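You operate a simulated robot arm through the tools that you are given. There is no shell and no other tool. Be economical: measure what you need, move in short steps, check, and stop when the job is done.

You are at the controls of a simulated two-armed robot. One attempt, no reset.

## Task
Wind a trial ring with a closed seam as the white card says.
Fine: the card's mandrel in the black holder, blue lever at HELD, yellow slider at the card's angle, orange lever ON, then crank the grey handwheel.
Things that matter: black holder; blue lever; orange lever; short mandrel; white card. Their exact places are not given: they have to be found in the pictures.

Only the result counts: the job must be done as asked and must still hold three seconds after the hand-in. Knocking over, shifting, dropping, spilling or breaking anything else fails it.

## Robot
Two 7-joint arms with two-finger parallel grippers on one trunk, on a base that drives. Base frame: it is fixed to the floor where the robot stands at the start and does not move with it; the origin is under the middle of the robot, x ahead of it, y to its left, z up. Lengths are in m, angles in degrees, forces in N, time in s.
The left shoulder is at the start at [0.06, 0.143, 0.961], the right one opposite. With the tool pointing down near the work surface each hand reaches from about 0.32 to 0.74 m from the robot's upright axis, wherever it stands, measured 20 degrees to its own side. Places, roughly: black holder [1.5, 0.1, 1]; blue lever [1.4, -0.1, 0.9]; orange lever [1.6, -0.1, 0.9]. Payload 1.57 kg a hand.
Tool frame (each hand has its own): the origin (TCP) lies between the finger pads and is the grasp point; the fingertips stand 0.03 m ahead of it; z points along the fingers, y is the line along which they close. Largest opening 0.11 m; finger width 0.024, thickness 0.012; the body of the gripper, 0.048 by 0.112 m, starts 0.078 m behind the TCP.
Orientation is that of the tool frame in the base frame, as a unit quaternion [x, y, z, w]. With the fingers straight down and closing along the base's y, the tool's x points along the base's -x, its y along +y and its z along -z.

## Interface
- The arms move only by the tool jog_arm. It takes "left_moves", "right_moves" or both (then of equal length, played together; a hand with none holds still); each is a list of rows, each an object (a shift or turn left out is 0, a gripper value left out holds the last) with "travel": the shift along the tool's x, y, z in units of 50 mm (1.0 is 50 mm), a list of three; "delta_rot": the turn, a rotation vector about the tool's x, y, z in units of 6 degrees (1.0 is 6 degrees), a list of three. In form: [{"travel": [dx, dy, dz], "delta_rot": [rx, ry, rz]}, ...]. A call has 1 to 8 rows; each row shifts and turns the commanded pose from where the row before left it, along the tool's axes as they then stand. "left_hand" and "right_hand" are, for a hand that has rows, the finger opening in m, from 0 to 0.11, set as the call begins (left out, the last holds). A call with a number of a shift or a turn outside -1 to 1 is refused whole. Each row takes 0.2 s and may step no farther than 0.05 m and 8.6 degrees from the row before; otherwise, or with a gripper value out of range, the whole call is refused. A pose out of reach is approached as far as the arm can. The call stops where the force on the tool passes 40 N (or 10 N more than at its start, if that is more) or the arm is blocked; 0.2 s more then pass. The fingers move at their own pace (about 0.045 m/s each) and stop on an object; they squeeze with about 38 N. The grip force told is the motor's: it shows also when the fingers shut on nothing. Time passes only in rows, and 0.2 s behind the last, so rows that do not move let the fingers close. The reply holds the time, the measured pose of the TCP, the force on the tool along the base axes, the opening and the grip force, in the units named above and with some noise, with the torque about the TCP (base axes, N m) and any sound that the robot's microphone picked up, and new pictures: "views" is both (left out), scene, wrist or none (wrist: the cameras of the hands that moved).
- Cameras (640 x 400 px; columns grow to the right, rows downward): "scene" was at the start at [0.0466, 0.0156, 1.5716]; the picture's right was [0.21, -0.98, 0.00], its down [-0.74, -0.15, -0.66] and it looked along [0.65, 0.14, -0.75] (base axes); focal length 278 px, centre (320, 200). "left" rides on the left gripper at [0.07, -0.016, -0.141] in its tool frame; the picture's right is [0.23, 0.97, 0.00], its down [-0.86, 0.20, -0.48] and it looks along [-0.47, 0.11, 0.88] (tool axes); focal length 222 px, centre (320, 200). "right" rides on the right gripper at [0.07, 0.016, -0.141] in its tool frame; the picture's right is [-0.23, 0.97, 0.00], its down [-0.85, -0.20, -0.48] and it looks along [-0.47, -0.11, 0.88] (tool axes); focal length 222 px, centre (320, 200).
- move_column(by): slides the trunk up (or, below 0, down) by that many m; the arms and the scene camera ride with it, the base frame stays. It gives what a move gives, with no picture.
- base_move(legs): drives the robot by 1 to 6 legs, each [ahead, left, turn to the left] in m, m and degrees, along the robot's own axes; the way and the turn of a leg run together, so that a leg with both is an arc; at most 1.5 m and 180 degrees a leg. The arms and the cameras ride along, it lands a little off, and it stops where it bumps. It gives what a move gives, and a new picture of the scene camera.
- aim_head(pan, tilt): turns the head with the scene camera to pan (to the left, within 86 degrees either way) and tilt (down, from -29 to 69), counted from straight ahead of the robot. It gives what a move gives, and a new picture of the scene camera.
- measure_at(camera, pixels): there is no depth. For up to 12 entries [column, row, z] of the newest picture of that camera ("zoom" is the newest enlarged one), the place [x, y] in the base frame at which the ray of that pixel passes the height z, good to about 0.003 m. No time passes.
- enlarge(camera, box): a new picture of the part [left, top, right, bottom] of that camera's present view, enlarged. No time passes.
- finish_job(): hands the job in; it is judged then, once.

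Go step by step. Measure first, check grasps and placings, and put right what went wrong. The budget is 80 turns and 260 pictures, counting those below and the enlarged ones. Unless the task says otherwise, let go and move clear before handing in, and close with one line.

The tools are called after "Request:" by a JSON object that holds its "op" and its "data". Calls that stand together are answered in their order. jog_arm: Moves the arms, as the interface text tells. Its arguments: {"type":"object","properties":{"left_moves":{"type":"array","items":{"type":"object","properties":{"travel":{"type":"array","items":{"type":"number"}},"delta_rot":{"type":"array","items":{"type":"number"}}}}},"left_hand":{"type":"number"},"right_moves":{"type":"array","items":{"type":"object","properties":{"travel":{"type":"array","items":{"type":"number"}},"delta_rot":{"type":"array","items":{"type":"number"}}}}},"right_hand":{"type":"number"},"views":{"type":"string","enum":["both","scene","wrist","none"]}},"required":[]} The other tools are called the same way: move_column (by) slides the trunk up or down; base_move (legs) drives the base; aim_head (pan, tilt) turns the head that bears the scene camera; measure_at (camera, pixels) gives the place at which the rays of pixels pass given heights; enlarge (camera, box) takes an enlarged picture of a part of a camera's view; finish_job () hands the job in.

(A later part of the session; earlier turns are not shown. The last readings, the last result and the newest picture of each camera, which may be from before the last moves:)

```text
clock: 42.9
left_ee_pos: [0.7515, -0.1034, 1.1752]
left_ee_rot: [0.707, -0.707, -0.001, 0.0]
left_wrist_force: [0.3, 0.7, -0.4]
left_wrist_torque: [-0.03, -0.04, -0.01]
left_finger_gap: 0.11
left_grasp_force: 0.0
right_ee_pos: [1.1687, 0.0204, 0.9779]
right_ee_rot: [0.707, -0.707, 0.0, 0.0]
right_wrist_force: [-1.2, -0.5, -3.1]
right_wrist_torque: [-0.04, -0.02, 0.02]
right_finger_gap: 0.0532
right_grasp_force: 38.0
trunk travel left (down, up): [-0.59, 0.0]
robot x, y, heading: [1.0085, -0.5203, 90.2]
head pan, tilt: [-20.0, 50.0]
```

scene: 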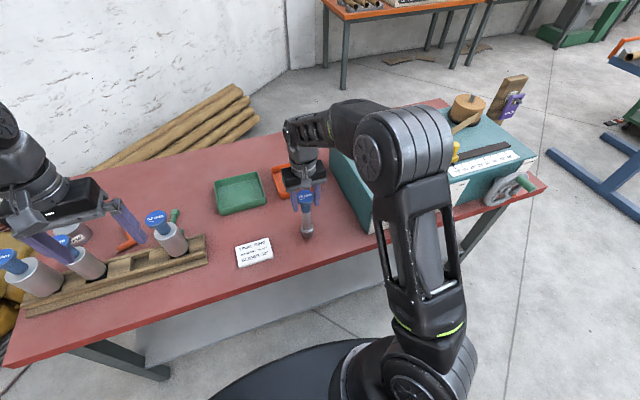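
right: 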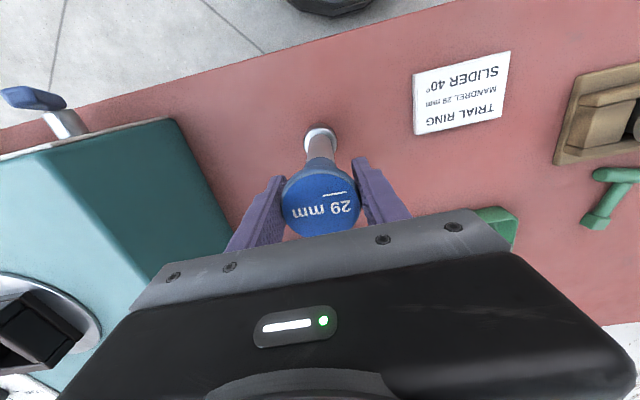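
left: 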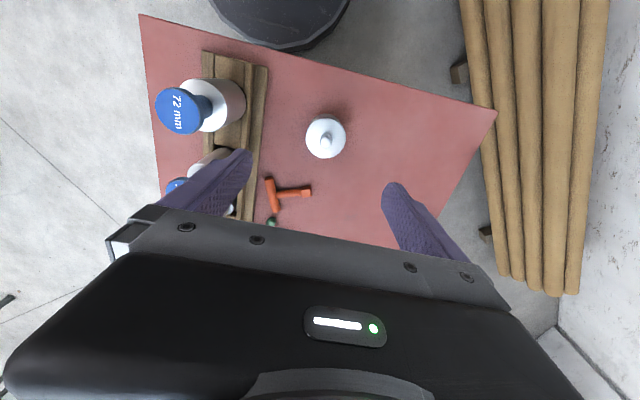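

Still hanging at 0.978: the 0.80 figure was the card's top face, so the table is a little lower. I continue in 2 mm steps.

Request:
{"op": "jog_arm", "data": {"right_moves": [{"travel": [0, 0, 0.05]}, {"travel": [0, 0, 0.03]}, {"travel": [0, 0, 0]}], "views": "none"}}

Request:
{"op": "jog_arm", "data": {"right_moves": [{"travel": [0, 0, 0.04]}, {"travel": [0, 0, 0.0]}], "views": "none"}}

Request:
{"op": "enlarge", "data": {"camera": "scene", "box": [270, 170, 350, 250]}}

```text
clock: 43.7
left_ee_pos: [0.7514, -0.1023, 1.1746]
left_ee_rot: [0.708, -0.706, -0.001, 0.0]
left_wrist_force: [-0.6, 1.1, -0.8]
left_wrist_torque: [-0.02, -0.02, 0.02]
left_finger_gap: 0.1099
left_grasp_force: 0.0
right_ee_pos: [1.1687, 0.0212, 0.9746]
right_ee_rot: [0.708, -0.707, 0.0, 0.001]
right_wrist_force: [-0.5, -0.5, -1.6]
right_wrist_torque: [0.01, 0.08, 0.02]
right_finger_gap: 0.0531
right_grasp_force: 37.5
trunk travel left (down, up): [-0.59, 0.0]
robot x, y, heading: [1.0005, -0.5219, 90.2]
head pan, tilt: [-20.0, 50.0]
```

```text
clock: 44.3
left_ee_pos: [0.7503, -0.1054, 1.176]
left_ee_rot: [0.708, -0.706, -0.001, 0.0]
left_wrist_force: [-0.2, 0.8, 0.5]
left_wrist_torque: [0.0, 0.02, -0.01]
left_finger_gap: 0.11
left_grasp_force: 0.0
right_ee_pos: [1.1704, 0.02, 0.9741]
right_ee_rot: [0.708, -0.707, -0.001, -0.002]
right_wrist_force: [-0.5, -0.7, 14.5]
right_wrist_torque: [-0.32, 0.15, 0.01]
right_finger_gap: 0.053
right_grasp_force: 38.6
trunk travel left (down, up): [-0.59, 0.0]
robot x, y, heading: [1.008, -0.5256, 89.8]
head pan, tilt: [-20.0, 50.0]
```

```text
5.00 times, centred on (310, 210) of scene
```

zoom: 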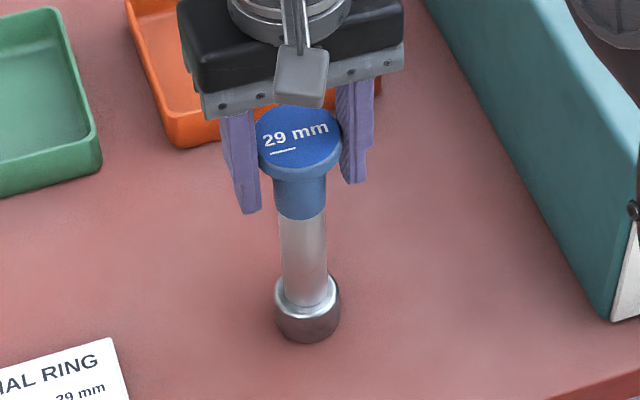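

Contact at z=0.974 (+14.5 N). I open, then rise clear.

Request:
{"op": "jog_arm", "data": {"right_moves": [{"travel": [0, 0, -0.05]}, {"travel": [0, 0, 0]}, {"travel": [0, 0, 0]}, {"travel": [0, 0, 0]}], "right_hand": 0.09, "views": "none"}}

Request:
{"op": "jog_arm", "data": {"right_moves": [{"travel": [0, 0, -0.4]}, {"travel": [0, 0, -0.8]}, {"travel": [0, 0, -0.8]}, {"travel": [0.8, 0, 0]}, {"travel": [0.8, 0, 0]}, {"travel": [0.8, 0, 0]}], "views": "scene"}}

```text
clock: 45.3
left_ee_pos: [0.7517, -0.1031, 1.1756]
left_ee_rot: [0.708, -0.707, 0.0, -0.001]
left_wrist_force: [0.3, -0.6, 0.0]
left_wrist_torque: [-0.04, 0.03, 0.02]
left_finger_gap: 0.1099
left_grasp_force: 0.0
right_ee_pos: [1.1688, 0.0211, 0.9758]
right_ee_rot: [0.707, -0.707, 0.0, 0.0]
right_wrist_force: [-0.4, 0.0, -0.1]
right_wrist_torque: [0.02, -0.01, -0.02]
right_finger_gap: 0.0899
right_grasp_force: 0.1
trunk travel left (down, up): [-0.59, 0.0]
robot x, y, heading: [1.0057, -0.5257, 90.2]
head pan, tilt: [-20.0, 50.0]
```

```text
clock: 46.7
left_ee_pos: [0.7523, -0.105, 1.1754]
left_ee_rot: [0.708, -0.706, -0.002, -0.002]
left_wrist_force: [0.3, 0.2, -0.1]
left_wrist_torque: [0.01, 0.03, 0.01]
left_finger_gap: 0.1101
left_grasp_force: 0.1
right_ee_pos: [1.1687, -0.1024, 1.074]
right_ee_rot: [0.708, -0.706, 0.0, 0.0]
right_wrist_force: [-0.7, 0.1, -0.7]
right_wrist_torque: [0.01, -0.02, 0.01]
right_finger_gap: 0.09
right_grasp_force: 0.1
trunk travel left (down, up): [-0.59, 0.0]
robot x, y, heading: [1.0081, -0.5245, 90.1]
head pan, tilt: [-20.0, 50.0]
```

scene: 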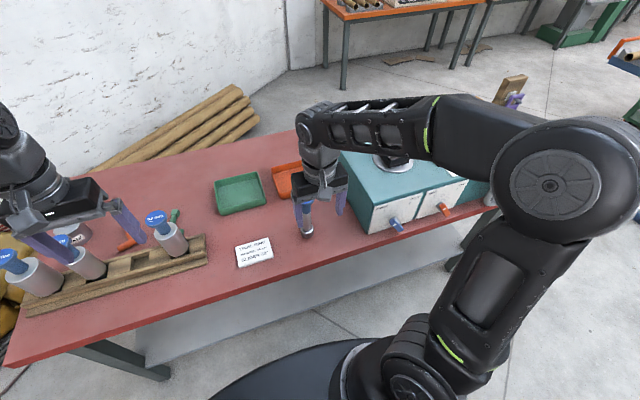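

Released cleanly. I back off 0.2 m into free air and turn the right tool level (pointing +y) in two batches.

Request:
{"op": "base_move", "data": {"legs": [[-0.2, 0, 0]]}}

Request:
{"op": "jog_arm", "data": {"right_moves": [{"delta_rot": [0, -1, 0]}, {"delta_rot": [0, -1, 0]}, {"delta_rot": [0, -1, 0]}, {"delta_rot": [0, -1, 0]}, {"delta_rot": [0, -1, 0]}, {"delta_rot": [0, -1, 0]}, {"delta_rot": [0, -1, 0]}, {"delta_rot": [0, -1, 0]}], "views": "none"}}

Request:
{"op": "jog_arm", "data": {"right_moves": [{"delta_rot": [0, -1, 0]}, {"delta_rot": [0, -1, 0]}, {"delta_rot": [0, -1, 0]}, {"delta_rot": [0, -1, 0]}, {"delta_rot": [0, -1, 0]}, {"delta_rot": [0, -1, 0]}]}}

```text
clock: 48.3
left_ee_pos: [0.7523, -0.3008, 1.1764]
left_ee_rot: [0.708, -0.706, -0.002, -0.001]
left_wrist_force: [0.2, -0.5, 0.0]
left_wrist_torque: [0.02, 0.05, -0.01]
left_finger_gap: 0.1101
left_grasp_force: 0.1
right_ee_pos: [1.1681, -0.2967, 1.0746]
right_ee_rot: [0.708, -0.707, -0.001, 0.0]
right_wrist_force: [0.3, -0.6, 0.9]
right_wrist_torque: [0.07, -0.02, 0.04]
right_finger_gap: 0.0897
right_grasp_force: 0.0
trunk travel left (down, up): [-0.59, 0.0]
robot x, y, heading: [1.0065, -0.7179, 90.1]
head pan, tilt: [-20.0, 50.0]
```

scene: 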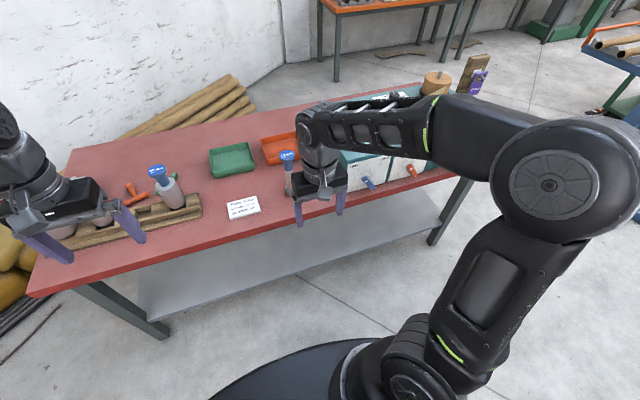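

```text
clock: 50.1
left_ee_pos: [0.7528, -0.299, 1.1749]
left_ee_rot: [0.708, -0.706, 0.0, -0.001]
left_wrist_force: [0.2, 0.0, 0.3]
left_wrist_torque: [-0.04, -0.04, 0.03]
left_finger_gap: 0.1103
left_grasp_force: 0.1
right_ee_pos: [1.1614, -0.2572, 1.0971]
right_ee_rot: [0.646, -0.646, -0.287, -0.287]
right_wrist_force: [-0.3, -0.1, -0.8]
right_wrist_torque: [0.0, -0.01, 0.0]
right_finger_gap: 0.0898
right_grasp_force: 0.0
right hand out of reach, approached as far as the arm can: row 7, 8
trunk travel left (down, up): [-0.59, 0.0]
robot x, y, heading: [1.009, -0.7185, 90.2]
head pan, tilt: [-20.0, 50.0]
```

```text
clock: 51.5
left_ee_pos: [0.7523, -0.2992, 1.1749]
left_ee_rot: [0.708, -0.706, -0.001, -0.001]
left_wrist_force: [0.9, -0.2, -0.5]
left_wrist_torque: [-0.03, -0.04, -0.04]
left_finger_gap: 0.1099
left_grasp_force: 0.1
right_ee_pos: [1.1412, -0.1705, 1.1253]
right_ee_rot: [0.525, -0.525, -0.475, -0.473]
right_wrist_force: [-0.7, 0.0, 0.2]
right_wrist_torque: [-0.01, -0.01, -0.02]
right_finger_gap: 0.09
right_grasp_force: 0.1
right hand out of reach, approached as far as the arm can: row 1, 2, 3, 4, 5, 6
trunk travel left (down, up): [-0.59, 0.0]
robot x, y, heading: [1.0054, -0.718, 90.0]
head pan, tilt: [-20.0, 50.0]
```

scene: 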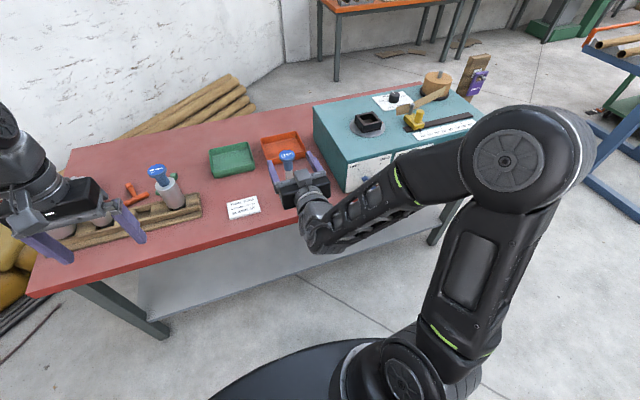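
right: 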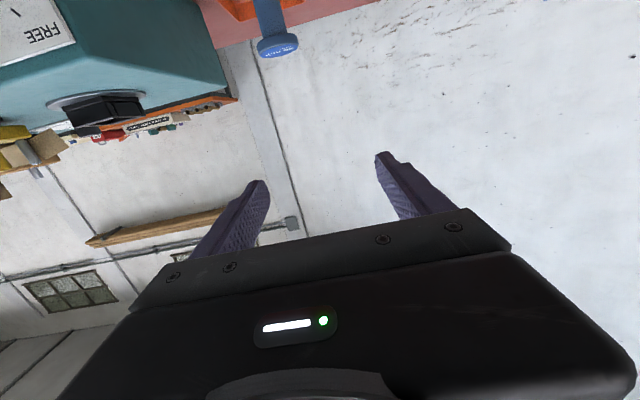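

The tool is now nearly level (84°), though it drifted because it was too near the body. I extend along the approach, stopping with the tips short of the cap at (1.169, 0.021).

Request:
{"op": "jog_arm", "data": {"right_moves": [{"travel": [0.29, 0, 0.94]}, {"travel": [0.29, 0, 0.94]}, {"travel": [0.29, 0, 0.94]}, {"travel": [0.29, 0, 0.94]}, {"travel": [0.29, 0, 0.94]}]}}

```text
clock: 52.7
left_ee_pos: [0.7529, -0.2993, 1.1743]
left_ee_rot: [0.708, -0.707, 0.0, 0.0]
left_wrist_force: [-0.7, 0.4, -0.3]
left_wrist_torque: [-0.03, 0.01, 0.01]
left_finger_gap: 0.1102
left_grasp_force: 0.1
right_ee_pos: [1.1094, 0.0553, 1.0325]
right_ee_rot: [-0.523, 0.529, 0.47, 0.475]
right_wrist_force: [0.4, 0.6, -0.1]
right_wrist_torque: [-0.01, -0.01, 0.0]
right_finger_gap: 0.0897
right_grasp_force: 0.0
right hand out of reach, approached as far as the arm can: row 1, 2, 3, 4
trunk travel left (down, up): [-0.59, 0.0]
robot x, y, heading: [1.0064, -0.7174, 90.2]
head pan, tilt: [-20.0, 50.0]
```

scene: 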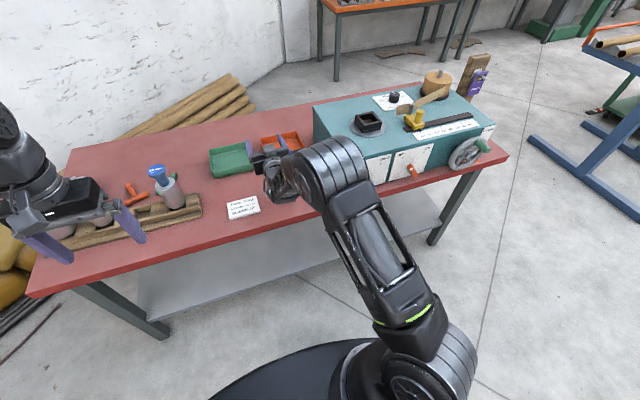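
right: 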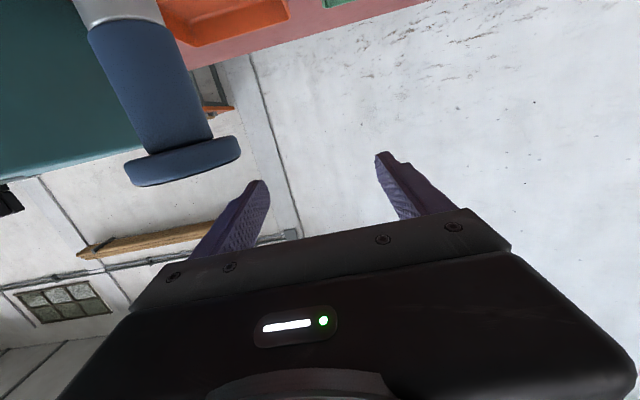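

The hand overshot to (1.109, 0.055, 1.033), over and left of the mandrel without contact. I go up first, retreat, then correct sideways.

Request:
{"op": "jog_arm", "data": {"right_moves": [{"travel": [-0.4, 0, 0]}, {"travel": [0, 0, -0.8]}, {"travel": [0, 0, -0.8]}, {"travel": [0, 0, -0.8]}, {"travel": [0, -0.6, 0]}, {"travel": [0, -0.6, 0]}], "views": "both"}}

```text
clock: 54.1
left_ee_pos: [0.7518, -0.3007, 1.1755]
left_ee_rot: [0.708, -0.706, -0.001, -0.001]
left_wrist_force: [0.3, 0.3, -0.1]
left_wrist_torque: [0.01, 0.01, -0.02]
left_finger_gap: 0.11
left_grasp_force: 0.1
right_ee_pos: [1.1278, -0.0708, 1.0748]
right_ee_rot: [-0.522, 0.53, 0.468, 0.477]
right_wrist_force: [-0.2, -0.2, -0.1]
right_wrist_torque: [0.03, 0.02, -0.02]
right_finger_gap: 0.0901
right_grasp_force: 0.1
right hand out of reach, approached as far as the arm can: row 5, 6
trunk travel left (down, up): [-0.59, 0.0]
robot x, y, heading: [1.0056, -0.7204, 90.2]
head pan, tilt: [-20.0, 50.0]
```

scene: 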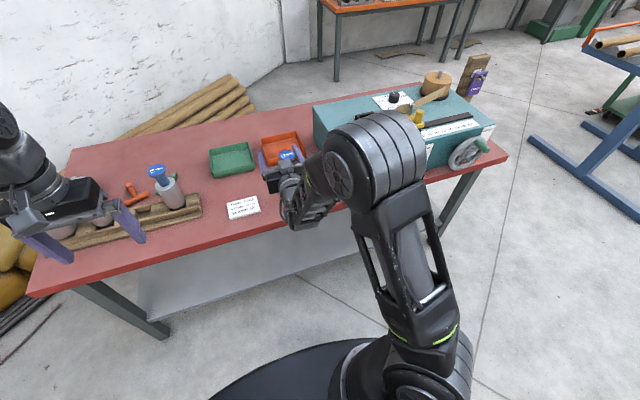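
right: 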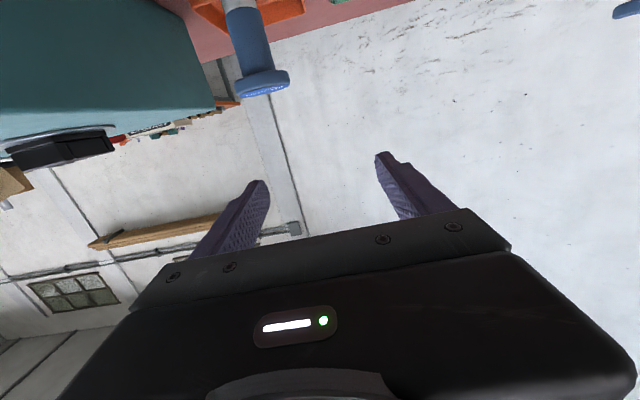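

Sideways reach to the right is limited in this posture, so I shift the base 0.055 m right instead.

Request:
{"op": "base_move", "data": {"legs": [[0, -0.055, 0]]}}

Request:
{"op": "jog_arm", "data": {"right_moves": [{"travel": [0.4, 0, 0]}], "views": "wrist"}}

```text
clock: 55.1
left_ee_pos: [0.8071, -0.2997, 1.176]
left_ee_rot: [0.708, -0.706, -0.001, 0.0]
left_wrist_force: [0.8, 0.2, -0.2]
left_wrist_torque: [-0.02, 0.04, -0.02]
left_finger_gap: 0.1099
left_grasp_force: 0.1
right_ee_pos: [1.1844, -0.0699, 1.0739]
right_ee_rot: [-0.521, 0.53, 0.468, 0.477]
right_wrist_force: [0.0, -0.3, 0.8]
right_wrist_torque: [0.02, 0.0, 0.06]
right_finger_gap: 0.09
right_grasp_force: 0.1
trunk travel left (down, up): [-0.59, 0.0]
robot x, y, heading: [1.0614, -0.7191, 89.7]
head pan, tilt: [-20.0, 50.0]
```

scene: 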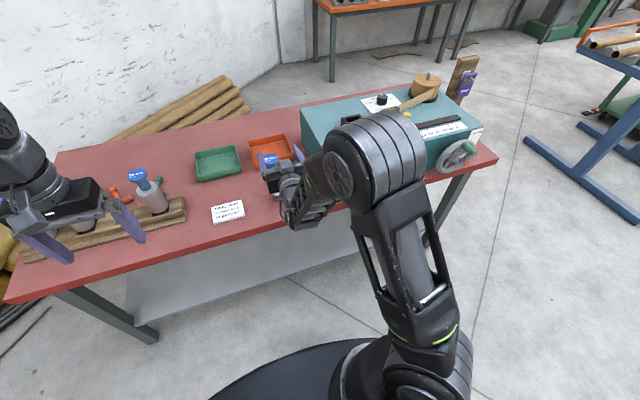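

```text
clock: 55.5
left_ee_pos: [0.8065, -0.2991, 1.1745]
left_ee_rot: [0.708, -0.706, -0.001, -0.001]
left_wrist_force: [1.2, -0.3, 0.3]
left_wrist_torque: [-0.04, -0.06, 0.0]
left_finger_gap: 0.1102
left_grasp_force: 0.1
right_ee_pos: [1.1826, -0.0711, 1.0541]
right_ee_rot: [-0.521, 0.531, 0.466, 0.478]
right_wrist_force: [0.6, -0.3, -0.4]
right_wrist_torque: [-0.02, 0.0, 0.01]
right_finger_gap: 0.0899
right_grasp_force: 0.0
trunk travel left (down, up): [-0.59, 0.0]
robot x, y, heading: [1.0615, -0.7205, 90.2]
head pan, tilt: [-20.0, 50.0]
```

right: 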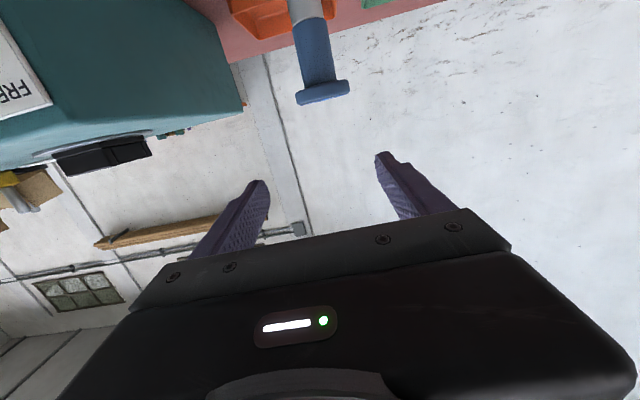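

The cap at (322,92) is aligned with the finger midline. I correct x by -13 mm, lower to cap height, and check before advancing.

Request:
{"op": "jog_arm", "data": {"right_moves": [{"travel": [0.5, 0.27, 0]}, {"travel": [0.5, 0, 0]}, {"travel": [0.5, 0, 0.1]}], "views": "both"}}

Request:
{"op": "enlarge", "data": {"camera": "scene", "box": [230, 130, 330, 230]}}

```text
clock: 56.3
left_ee_pos: [0.8061, -0.298, 1.1748]
left_ee_rot: [0.709, -0.706, -0.001, 0.0]
left_wrist_force: [1.3, -0.4, 0.6]
left_wrist_torque: [-0.03, 0.01, -0.04]
left_finger_gap: 0.1097
left_grasp_force: 0.1
right_ee_pos: [1.1694, -0.0737, 0.9777]
right_ee_rot: [-0.521, 0.532, 0.466, 0.479]
right_wrist_force: [0.4, -0.3, -0.5]
right_wrist_torque: [0.0, 0.0, 0.01]
right_finger_gap: 0.0901
right_grasp_force: 0.0
trunk travel left (down, up): [-0.59, 0.0]
robot x, y, heading: [1.0576, -0.7216, 90.1]
head pan, tilt: [-20.0, 50.0]
```

scene: 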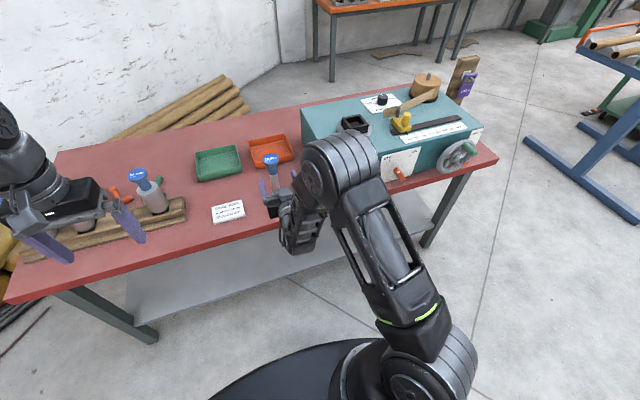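
right: 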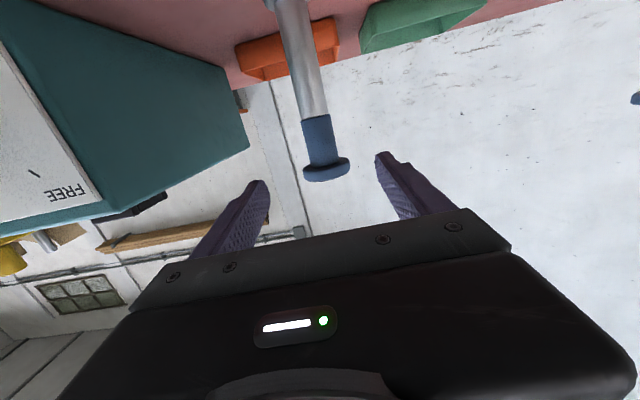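

```text
4.00 times, centred on (280, 180) of scene
```

zoom: 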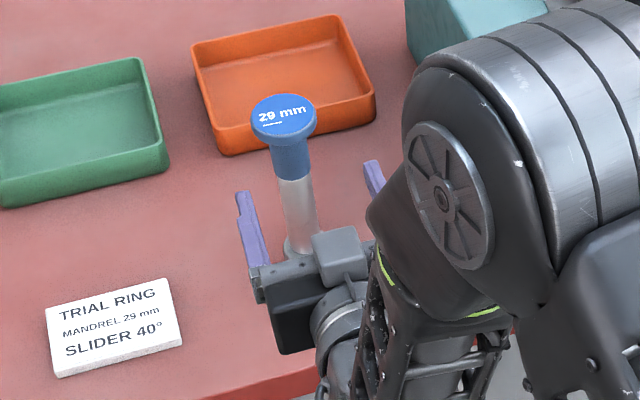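

I choose to grip the neck just under the cap instead, which is a firmer hold. I drop 20 mm, advance 97 mm around the neck, and inspect before closing.

Request:
{"op": "jog_arm", "data": {"right_moves": [{"travel": [0.41, 0, 0]}, {"travel": [0, 0, 0.65]}, {"travel": [0, 0, 0.65]}, {"travel": [0, 0, 0.64]}], "views": "wrist"}}

Request:
{"op": "enlarge", "data": {"camera": "scene", "box": [230, 130, 330, 230]}}

```text
clock: 57.3
left_ee_pos: [0.8058, -0.2982, 1.1751]
left_ee_rot: [0.708, -0.706, 0.0, 0.0]
left_wrist_force: [0.1, -0.8, 0.6]
left_wrist_torque: [-0.02, 0.0, 0.0]
left_finger_gap: 0.1101
left_grasp_force: 0.1
right_ee_pos: [1.1666, 0.0221, 0.9488]
right_ee_rot: [-0.519, 0.532, 0.464, 0.481]
right_wrist_force: [0.2, 0.5, 0.3]
right_wrist_torque: [0.02, 0.0, 0.01]
right_finger_gap: 0.09
right_grasp_force: 0.0
right hand out of reach, approached as far as the arm can: row 2
trunk travel left (down, up): [-0.59, 0.0]
robot x, y, heading: [1.0592, -0.7184, 90.1]
head pan, tilt: [-20.0, 50.0]
```

right: 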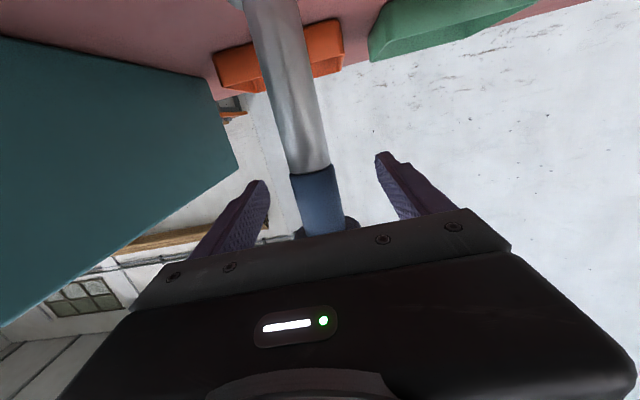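

```text
4.00 times, centred on (280, 180) of scene
```

zoom: 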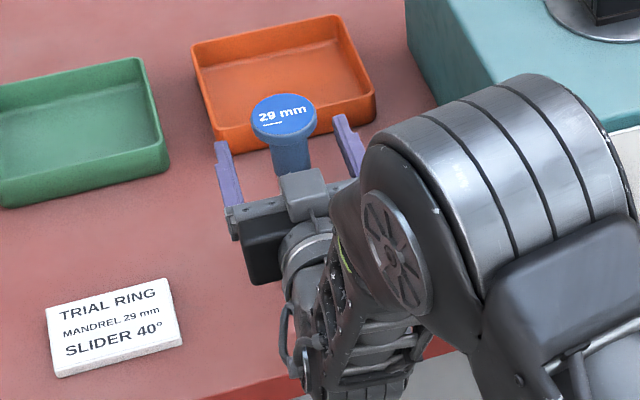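

The neck stands between the fingers, just under the cap and well centred. I close.

Request:
{"op": "jog_arm", "data": {"right_moves": [{"travel": [0, 0, 0]}, {"travel": [0, 0, 0]}, {"travel": [0, 0, 0]}, {"travel": [0, 0, 0]}, {"travel": [0, 0, 0]}], "right_hand": 0.0, "views": "wrist"}}

Request:
{"op": "enlarge", "data": {"camera": "scene", "box": [230, 130, 330, 230]}}

```text
clock: 58.5
left_ee_pos: [0.8065, -0.2996, 1.1751]
left_ee_rot: [0.708, -0.706, -0.001, 0.0]
left_wrist_force: [0.1, 0.0, 0.8]
left_wrist_torque: [0.01, 0.01, 0.0]
left_finger_gap: 0.1098
left_grasp_force: 0.1
right_ee_pos: [1.1667, 0.0207, 0.9484]
right_ee_rot: [-0.52, 0.532, 0.464, 0.481]
right_wrist_force: [-1.0, 0.6, -0.5]
right_wrist_torque: [-0.02, 0.38, 0.15]
right_finger_gap: 0.0311
right_grasp_force: 26.8
trunk travel left (down, up): [-0.59, 0.0]
robot x, y, heading: [1.0606, -0.7173, 90.1]
head pan, tilt: [-20.0, 50.0]
```

right: 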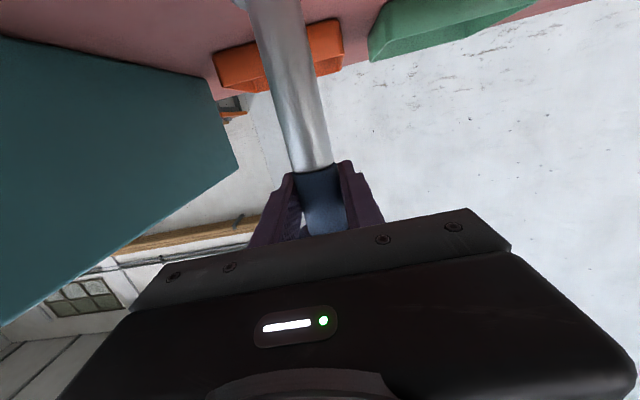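

```text
4.00 times, centred on (280, 180) of scene
```

zoom: 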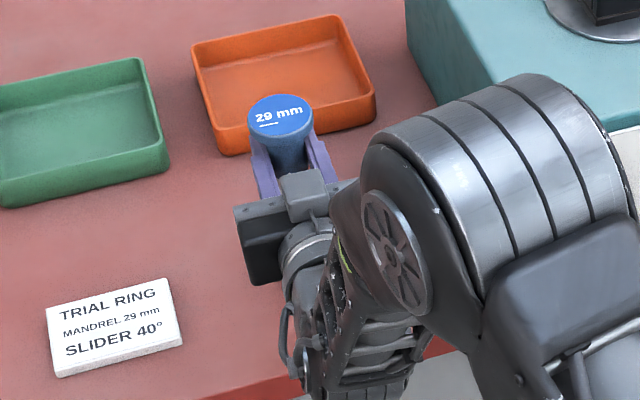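

Gripped at 0.031 m. I lift about 0.24 m.

Request:
{"op": "jog_arm", "data": {"right_moves": [{"travel": [-0.3, 0, 0]}, {"travel": [-0.8, 0, 0]}, {"travel": [-0.8, 0, 0]}, {"travel": [-0.8, 0, 0]}, {"travel": [-0.8, 0, 0]}, {"travel": [-0.8, 0, -0.1]}, {"travel": [-0.7, 0, -0.1]}], "views": "both"}}

```text
clock: 60.1
left_ee_pos: [0.8052, -0.3009, 1.1759]
left_ee_rot: [0.708, -0.706, 0.0, 0.0]
left_wrist_force: [0.5, 0.0, -1.0]
left_wrist_torque: [-0.01, 0.03, 0.0]
left_finger_gap: 0.1098
left_grasp_force: 0.1
right_ee_pos: [1.1676, 0.037, 1.1989]
right_ee_rot: [-0.523, 0.53, 0.467, 0.477]
right_wrist_force: [-1.1, 0.7, -1.8]
right_wrist_torque: [0.01, 0.53, 0.22]
right_finger_gap: 0.0304
right_grasp_force: 37.9
trunk travel left (down, up): [-0.59, 0.0]
robot x, y, heading: [1.0591, -0.7219, 90.0]
head pan, tilt: [-20.0, 50.0]
```

scene: 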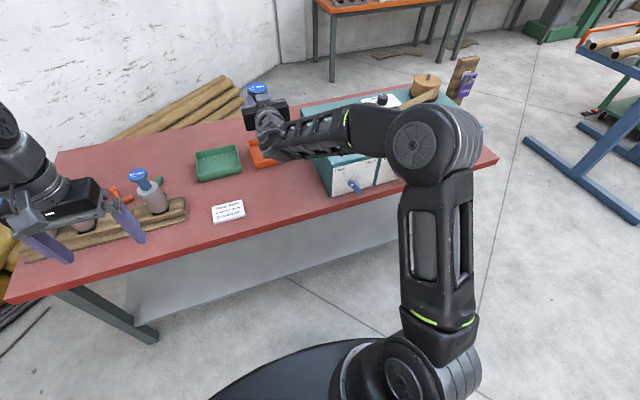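
right: 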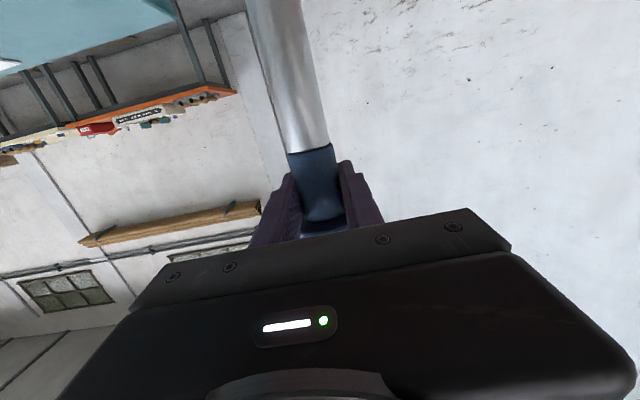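

Held at z=1.199 with the foot at about 1.044. I raise a little more, then drive right toward the holder.

Request:
{"op": "jog_arm", "data": {"right_moves": [{"travel": [-0.5, 0, -0.05]}], "views": "none"}}

Request:
{"op": "base_move", "data": {"legs": [[0, -0.335, 0]]}}

Request:
{"op": "aim_head", "data": {"pan": -10, "tilt": 40}}

```text
clock: 60.5
left_ee_pos: [0.8069, -0.2999, 1.1759]
left_ee_rot: [0.708, -0.706, -0.001, -0.001]
left_wrist_force: [0.2, 0.4, -0.3]
left_wrist_torque: [0.02, 0.0, -0.01]
left_finger_gap: 0.1101
left_grasp_force: 0.1
right_ee_pos: [1.1667, 0.0361, 1.2246]
right_ee_rot: [-0.521, 0.531, 0.467, 0.478]
right_wrist_force: [1.0, -0.4, -2.5]
right_wrist_torque: [-0.05, -0.1, -0.06]
right_finger_gap: 0.0298
right_grasp_force: 37.6
trunk travel left (down, up): [-0.59, 0.0]
robot x, y, heading: [1.0612, -0.7225, 89.9]
head pan, tilt: [-20.0, 50.0]
```

```text
clock: 62.7
left_ee_pos: [1.1443, -0.2989, 1.1753]
left_ee_rot: [-0.706, 0.708, 0.0, 0.0]
left_wrist_force: [0.6, 0.1, 0.1]
left_wrist_torque: [0.03, 0.02, -0.01]
left_finger_gap: 0.1099
left_grasp_force: 0.0
right_ee_pos: [1.5054, 0.0363, 1.2226]
right_ee_rot: [-0.52, 0.532, 0.466, 0.479]
right_wrist_force: [0.6, -0.8, -2.7]
right_wrist_torque: [0.05, -0.01, 0.02]
right_finger_gap: 0.0302
right_grasp_force: 38.1
trunk travel left (down, up): [-0.59, 0.0]
robot x, y, heading: [1.3944, -0.7193, 89.9]
head pan, tilt: [-20.0, 50.0]
```

scene: 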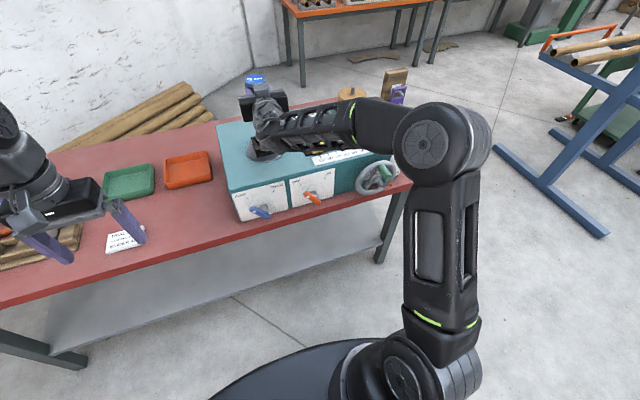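

```text
clock: 63.4
left_ee_pos: [1.1425, -0.2985, 1.1737]
left_ee_rot: [-0.707, 0.708, 0.001, 0.0]
left_wrist_force: [0.2, 0.4, -0.1]
left_wrist_torque: [-0.04, 0.02, 0.01]
left_finger_gap: 0.11
left_grasp_force: 0.0
right_ee_pos: [1.5044, 0.0366, 1.2229]
right_ee_rot: [-0.52, 0.532, 0.466, 0.479]
right_wrist_force: [-0.6, 0.2, -2.4]
right_wrist_torque: [0.01, -0.01, 0.01]
right_finger_gap: 0.03
right_grasp_force: 37.7
trunk travel left (down, up): [-0.59, 0.0]
robot x, y, heading: [1.3951, -0.7248, 89.7]
head pan, tilt: [-10.0, 40.0]
```

scene: 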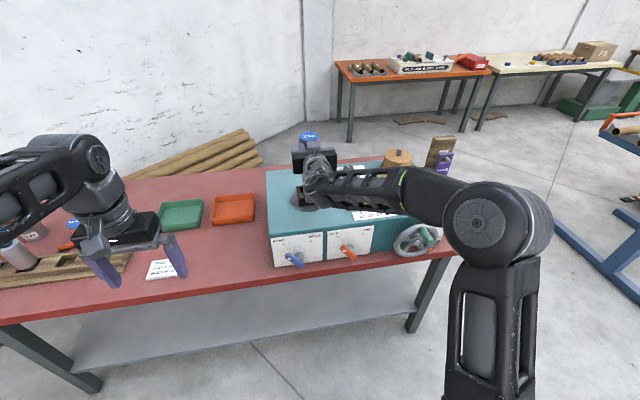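

The right hand hides the holder from the scene camera. I'll use the left wrist camera, moving the left hand to about (1.24, -0.10) to look at holder and foot from the side.

Request:
{"op": "jog_arm", "data": {"left_moves": [{"travel": [-0.8, -0.4, 0]}, {"travel": [-0.8, -0.4, 0]}, {"travel": [-0.8, -0.4, 0]}, {"travel": [-0.8, -0.4, 0]}, {"travel": [-0.8, -0.4, 0]}], "views": "both"}}

```text
clock: 64.6
left_ee_pos: [1.2444, -0.1474, 1.1283]
left_ee_rot: [-0.706, 0.708, 0.004, 0.004]
left_wrist_force: [-0.4, 0.0, 0.0]
left_wrist_torque: [-0.03, -0.06, -0.01]
left_finger_gap: 0.1096
left_grasp_force: 0.1
left hand out of reach, approached as far as the arm can: row 3, 4, 5
right_ee_pos: [1.5021, 0.0378, 1.2218]
right_ee_rot: [-0.521, 0.531, 0.466, 0.479]
right_wrist_force: [-0.7, 0.8, -2.8]
right_wrist_torque: [0.02, -0.01, -0.03]
right_finger_gap: 0.03
right_grasp_force: 37.9
trunk travel left (down, up): [-0.59, 0.0]
robot x, y, heading: [1.3946, -0.7174, 89.9]
head pan, tilt: [-10.0, 40.0]
```

scene: 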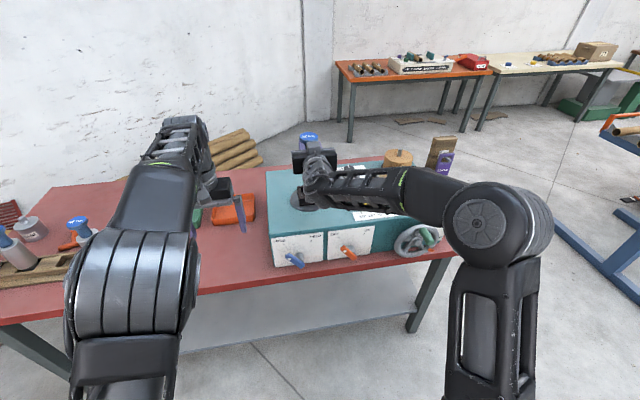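
left: 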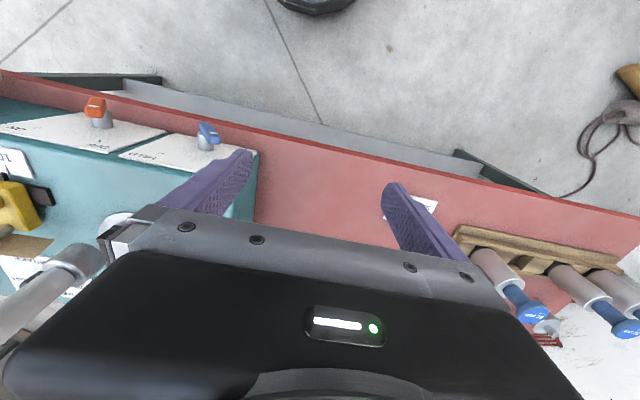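

The foot appears at (80,258), but the holder is behind the left gripper's body. I tilt the left hand toward the holder.

Request:
{"op": "jog_arm", "data": {"left_moves": [{"delta_rot": [1, 0, 0]}, {"delta_rot": [1, 0, 0]}, {"delta_rot": [1, 0, 0]}, {"delta_rot": [1, 0, 0]}, {"delta_rot": [0, -1, 0]}, {"delta_rot": [0, -1, 0]}, {"delta_rot": [0, -1, 0]}, {"delta_rot": [0, -1, 0]}], "views": "wrist"}}

```text
clock: 66.4
left_ee_pos: [1.258, -0.1822, 1.1197]
left_ee_rot: [0.707, -0.646, -0.001, -0.288]
left_wrist_force: [-0.2, -0.5, 0.5]
left_wrist_torque: [0.02, 0.01, -0.01]
left_finger_gap: 0.11
left_grasp_force: 0.0
left hand out of reach, approached as far as the arm can: row 1, 2, 3, 4
right_ee_pos: [1.5046, 0.037, 1.2238]
right_ee_rot: [-0.52, 0.531, 0.466, 0.479]
right_wrist_force: [-0.5, 0.9, -2.2]
right_wrist_torque: [0.0, -0.01, 0.0]
right_finger_gap: 0.0301
right_grasp_force: 37.7
trunk travel left (down, up): [-0.59, 0.0]
robot x, y, heading: [1.3944, -0.7169, 89.7]
head pan, tilt: [-10.0, 40.0]
```

left: 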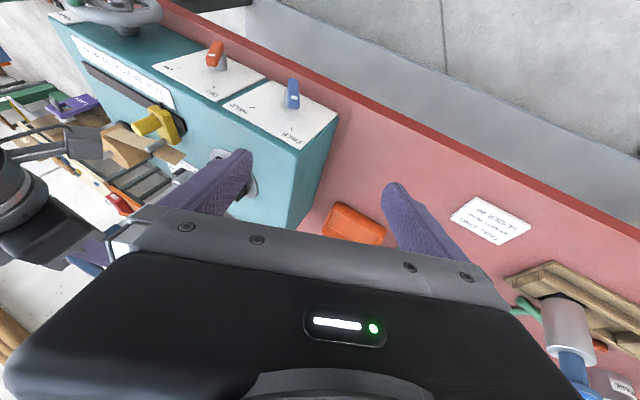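

The holder disc shows at (235,175), behind the left finger. I pitch further and close the left fingers to clear the view.

Request:
{"op": "jog_arm", "data": {"left_moves": [{"delta_rot": [0, -1, 0]}, {"delta_rot": [0, -1, 0]}, {"delta_rot": [0, -1, 0]}, {"delta_rot": [0, -1, 0]}, {"delta_rot": [0, -1, 0]}, {"delta_rot": [0, 0, 0]}], "left_hand": 0.0, "views": "wrist"}}

```text
clock: 67.8
left_ee_pos: [1.2552, -0.182, 1.1212]
left_ee_rot: [0.689, -0.56, -0.166, -0.428]
left_wrist_force: [-1.0, 0.1, -0.7]
left_wrist_torque: [-0.02, 0.0, -0.02]
left_finger_gap: 0.0
left_grasp_force: 7.6
left hand out of reach, approached as far as the arm can: row 5
right_ee_pos: [1.5047, 0.0374, 1.2231]
right_ee_rot: [-0.521, 0.532, 0.466, 0.478]
right_wrist_force: [-0.7, -0.2, -1.9]
right_wrist_torque: [0.02, 0.0, -0.05]
right_finger_gap: 0.0299
right_grasp_force: 38.2
trunk travel left (down, up): [-0.59, 0.0]
robot x, y, heading: [1.3919, -0.7176, 89.5]
head pan, tilt: [-10.0, 40.0]
```

left: 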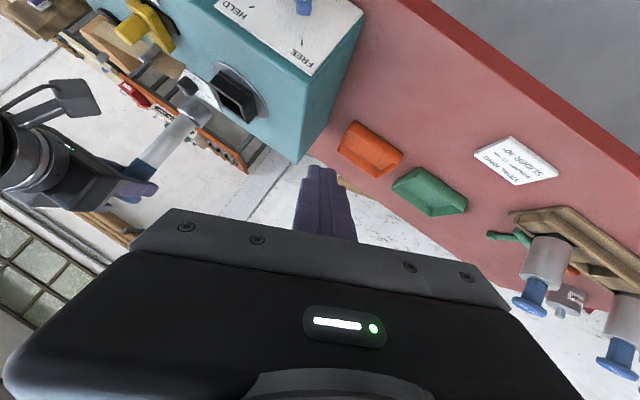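

Excellent: the holder (238,93) and the mandrel foot (190,90) are now both visible. I measure with an enlarged view.

Request:
{"op": "enlarge", "data": {"camera": "left", "box": [120, 50, 280, 200]}}

```text
2.67 times, centred on (200, 125) of left
```

zoom: 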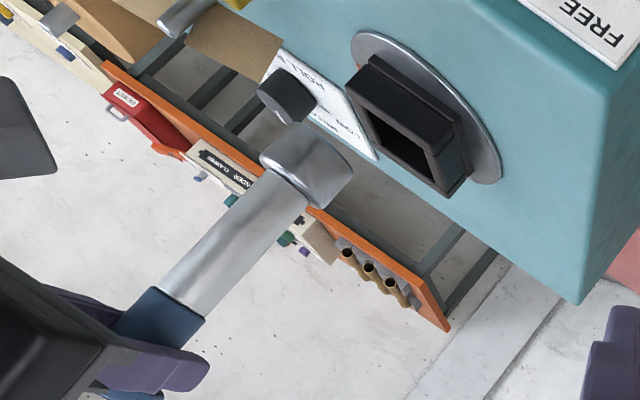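

Request:
{"op": "measure_at", "data": {"camera": "zoom", "pixels": [[352, 92, 1.008], [372, 58, 1.008], [460, 150, 1.008], [438, 195, 1.008], [408, 123, 1.008], [408, 123, 1.0], [328, 158, 1.06], [328, 158, 1.07], [328, 158, 1.08]]}}

```text
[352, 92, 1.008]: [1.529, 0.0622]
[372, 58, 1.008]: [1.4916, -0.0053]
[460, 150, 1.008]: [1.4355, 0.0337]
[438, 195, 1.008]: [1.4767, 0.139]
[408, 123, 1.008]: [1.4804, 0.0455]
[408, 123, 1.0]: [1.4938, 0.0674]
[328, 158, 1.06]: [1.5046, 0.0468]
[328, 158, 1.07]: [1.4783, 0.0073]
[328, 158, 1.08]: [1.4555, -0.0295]
```

Foot ray agrees with the hand pose. I move over the holder's triangulated centre (1.505, 0.102), lower the foot to about 1 cm above the rim, and inspect from the left camera.

Request:
{"op": "jog_arm", "data": {"right_moves": [{"travel": [0, 0, 0.7]}, {"travel": [0, 0, 0.69]}, {"travel": [0.4, 0, 0]}, {"travel": [0.42, 0, 0]}], "views": "none"}}

Request:
{"op": "enlarge", "data": {"camera": "left", "box": [160, 50, 280, 150]}}

Request:
{"op": "enlarge", "data": {"camera": "scene", "box": [260, 120, 360, 220]}}

```text
clock: 68.8
left_ee_pos: [1.2545, -0.1817, 1.1213]
left_ee_rot: [0.689, -0.56, -0.166, -0.428]
left_wrist_force: [0.0, 0.4, -0.8]
left_wrist_torque: [0.0, 0.0, -0.01]
left_finger_gap: 0.0
left_grasp_force: 21.2
right_ee_pos: [1.5067, 0.1025, 1.1757]
right_ee_rot: [-0.521, 0.531, 0.467, 0.478]
right_wrist_force: [0.4, 0.5, -2.5]
right_wrist_torque: [0.05, 0.04, -0.02]
right_finger_gap: 0.03
right_grasp_force: 38.0
trunk travel left (down, up): [-0.59, 0.0]
robot x, y, heading: [1.3981, -0.7204, 90.0]
head pan, tilt: [-10.0, 40.0]
```

```text
4.00 times, centred on (220, 100) of left
```

zoom: 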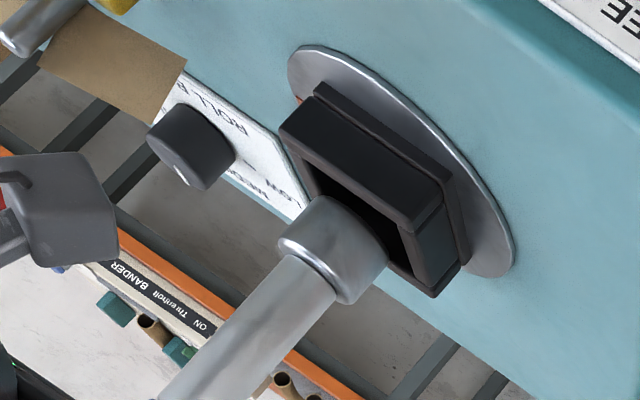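

```text
4.00 times, centred on (310, 170) of scene
```

zoom: 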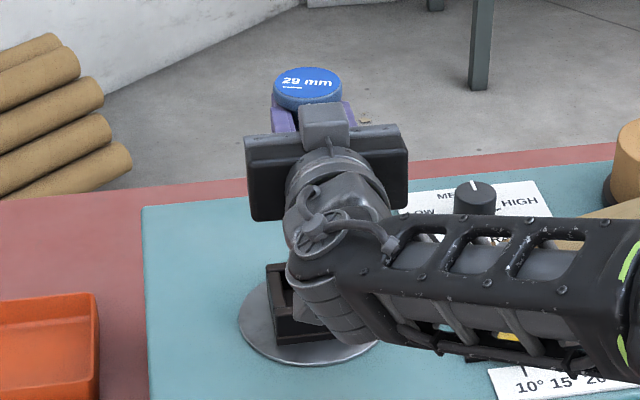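

I measure the three visible rim corners and the foot's bottom edge in this same view, so camera bias cancels.

Request:
{"op": "enlarge", "data": {"camera": "left", "box": [200, 65, 280, 135]}}

```text
5.71 times, centred on (240, 100) of left
```

zoom: 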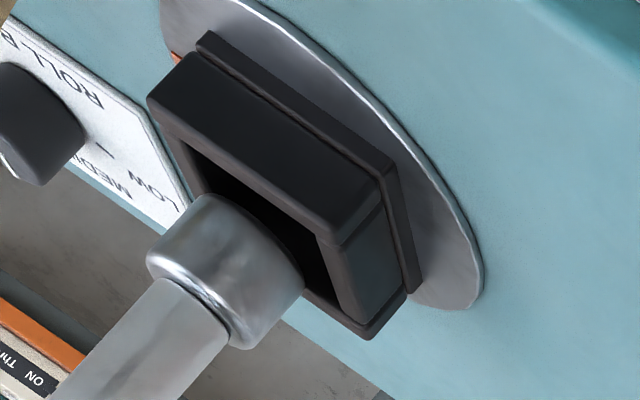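

The view suggests near alignment, but the remaining gap is uncertain. I lower 6 mm so parallax shrinks and look again.

Request:
{"op": "jog_arm", "data": {"right_moves": [{"travel": [0.12, 0, 0.012]}], "views": "none"}}

Request:
{"op": "enlarge", "data": {"camera": "left", "box": [200, 65, 280, 135]}}

```text
clock: 69.2
left_ee_pos: [1.2545, -0.182, 1.1222]
left_ee_rot: [0.689, -0.56, -0.166, -0.428]
left_wrist_force: [1.1, 0.0, 0.3]
left_wrist_torque: [0.03, 0.0, -0.03]
left_finger_gap: 0.0001
left_grasp_force: 20.7
right_ee_pos: [1.5059, 0.1025, 1.1697]
right_ee_rot: [-0.521, 0.532, 0.466, 0.478]
right_wrist_force: [0.1, -0.3, -2.8]
right_wrist_torque: [-0.03, 0.02, 0.01]
right_finger_gap: 0.0299
right_grasp_force: 38.4
trunk travel left (down, up): [-0.59, 0.0]
robot x, y, heading: [1.391, -0.7195, 89.7]
head pan, tilt: [-10.0, 40.0]
```

```text
5.71 times, centred on (240, 100) of left
```

zoom: 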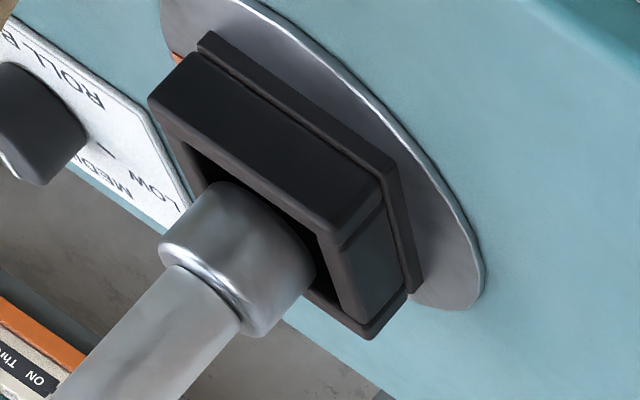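

Request:
{"op": "jog_arm", "data": {"right_moves": [{"travel": [0.06, 0, 0.006]}, {"travel": [0.06, 0, 0.006]}], "views": "none"}}

Request:
{"op": "enlarge", "data": {"camera": "left", "box": [200, 65, 280, 135]}}

```text
clock: 69.8
left_ee_pos: [1.2555, -0.1834, 1.1225]
left_ee_rot: [0.689, -0.56, -0.166, -0.428]
left_wrist_force: [0.1, -1.5, 0.5]
left_wrist_torque: [0.0, -0.01, 0.01]
left_finger_gap: 0.0
left_grasp_force: 21.1
right_ee_pos: [1.5065, 0.1017, 1.163]
right_ee_rot: [-0.521, 0.532, 0.466, 0.479]
right_wrist_force: [0.3, -1.2, -3.2]
right_wrist_torque: [-0.1, -0.04, -0.01]
right_finger_gap: 0.0298
right_grasp_force: 37.7
trunk travel left (down, up): [-0.59, 0.0]
robot x, y, heading: [1.3944, -0.7177, 89.7]
head pan, tilt: [-10.0, 40.0]
```

```text
5.71 times, centred on (240, 100) of left
```

zoom: 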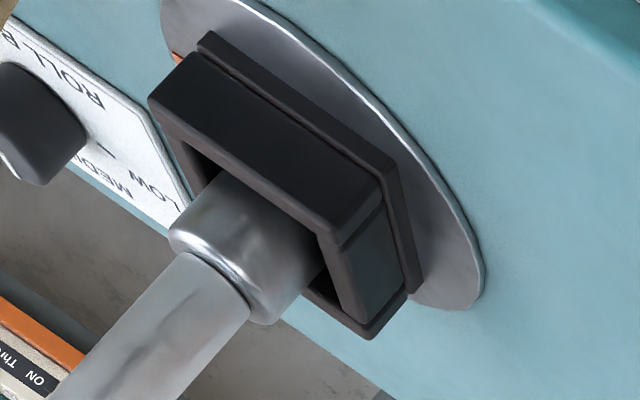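

The foot is starting to disappear behind the front wall, so it is entering the holder. I continue in small steps watching the force.

Request:
{"op": "jog_arm", "data": {"right_moves": [{"travel": [0.06, 0, 0.006]}, {"travel": [0.06, 0, 0.006]}, {"travel": [0, 0, 0]}], "views": "none"}}

Request:
{"op": "enlarge", "data": {"camera": "left", "box": [200, 65, 280, 135]}}

```text
clock: 70.6
left_ee_pos: [1.2546, -0.1831, 1.1217]
left_ee_rot: [0.689, -0.56, -0.167, -0.429]
left_wrist_force: [0.2, 0.2, 0.4]
left_wrist_torque: [0.01, -0.03, 0.01]
left_finger_gap: 0.0
left_grasp_force: 21.0
right_ee_pos: [1.5061, 0.1013, 1.1566]
right_ee_rot: [-0.521, 0.531, 0.467, 0.478]
right_wrist_force: [-0.4, -0.2, -2.4]
right_wrist_torque: [0.01, 0.0, 0.0]
right_finger_gap: 0.0298
right_grasp_force: 38.1
trunk travel left (down, up): [-0.59, 0.0]
robot x, y, heading: [1.3957, -0.7231, 89.5]
head pan, tilt: [-10.0, 40.0]
```

```text
5.71 times, centred on (240, 100) of left
```

zoom: 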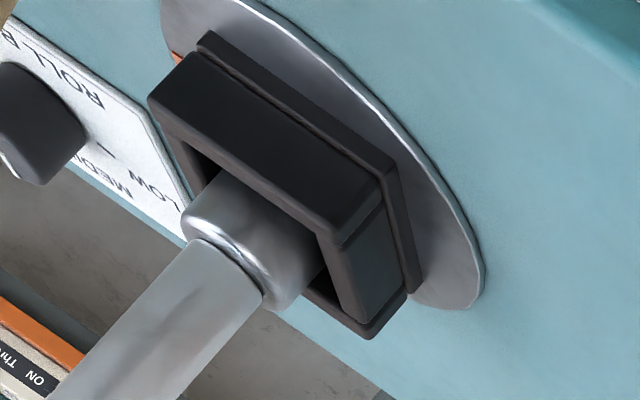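

No contact and the foot is inside the opening. I go on lowering until it seats.

Request:
{"op": "jog_arm", "data": {"right_moves": [{"travel": [0.08, 0, 0.008]}, {"travel": [0.08, 0, 0.008]}, {"travel": [0.08, 0, 0.008]}, {"travel": [0, 0, 0]}], "views": "none"}}

Request:
{"op": "jog_arm", "data": {"right_moves": [{"travel": [0.06, 0, 0.006]}, {"travel": [0.06, 0, 0.006]}, {"travel": [0, 0, 0]}], "views": "none"}}

Request:
{"op": "enlarge", "data": {"camera": "left", "box": [200, 65, 280, 135]}}

```text
clock: 71.6
left_ee_pos: [1.254, -0.1835, 1.1216]
left_ee_rot: [0.687, -0.561, -0.167, -0.43]
left_wrist_force: [0.5, -0.2, -0.3]
left_wrist_torque: [0.01, -0.01, -0.03]
left_finger_gap: 0.0001
left_grasp_force: 21.4
right_ee_pos: [1.5054, 0.1002, 1.1473]
right_ee_rot: [-0.52, 0.53, 0.468, 0.479]
right_wrist_force: [-1.1, -1.0, 3.3]
right_wrist_torque: [-0.18, 0.24, 0.04]
right_finger_gap: 0.0298
right_grasp_force: 37.7
trunk travel left (down, up): [-0.59, 0.0]
robot x, y, heading: [1.3914, -0.7188, 89.8]
head pan, tilt: [-10.0, 40.0]
```

```text
clock: 72.4
left_ee_pos: [1.2554, -0.1847, 1.1239]
left_ee_rot: [0.688, -0.56, -0.167, -0.43]
left_wrist_force: [-0.1, 0.6, 0.8]
left_wrist_torque: [0.0, -0.01, -0.01]
left_finger_gap: 0.0002
left_grasp_force: 21.0
right_ee_pos: [1.5064, 0.0995, 1.1444]
right_ee_rot: [-0.518, 0.529, 0.469, 0.482]
right_wrist_force: [0.0, 2.7, 26.5]
right_wrist_torque: [-0.01, 0.21, 0.01]
right_finger_gap: 0.0299
right_grasp_force: 37.9
trunk travel left (down, up): [-0.59, 0.0]
robot x, y, heading: [1.3938, -0.7188, 89.9]
head pan, tilt: [-10.0, 40.0]
```

```text
5.71 times, centred on (240, 100) of left
```

zoom: 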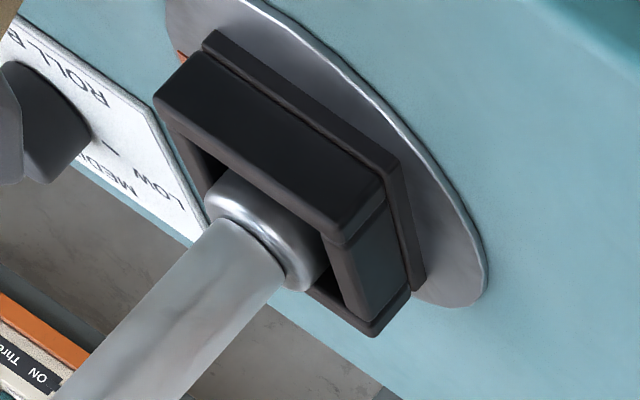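

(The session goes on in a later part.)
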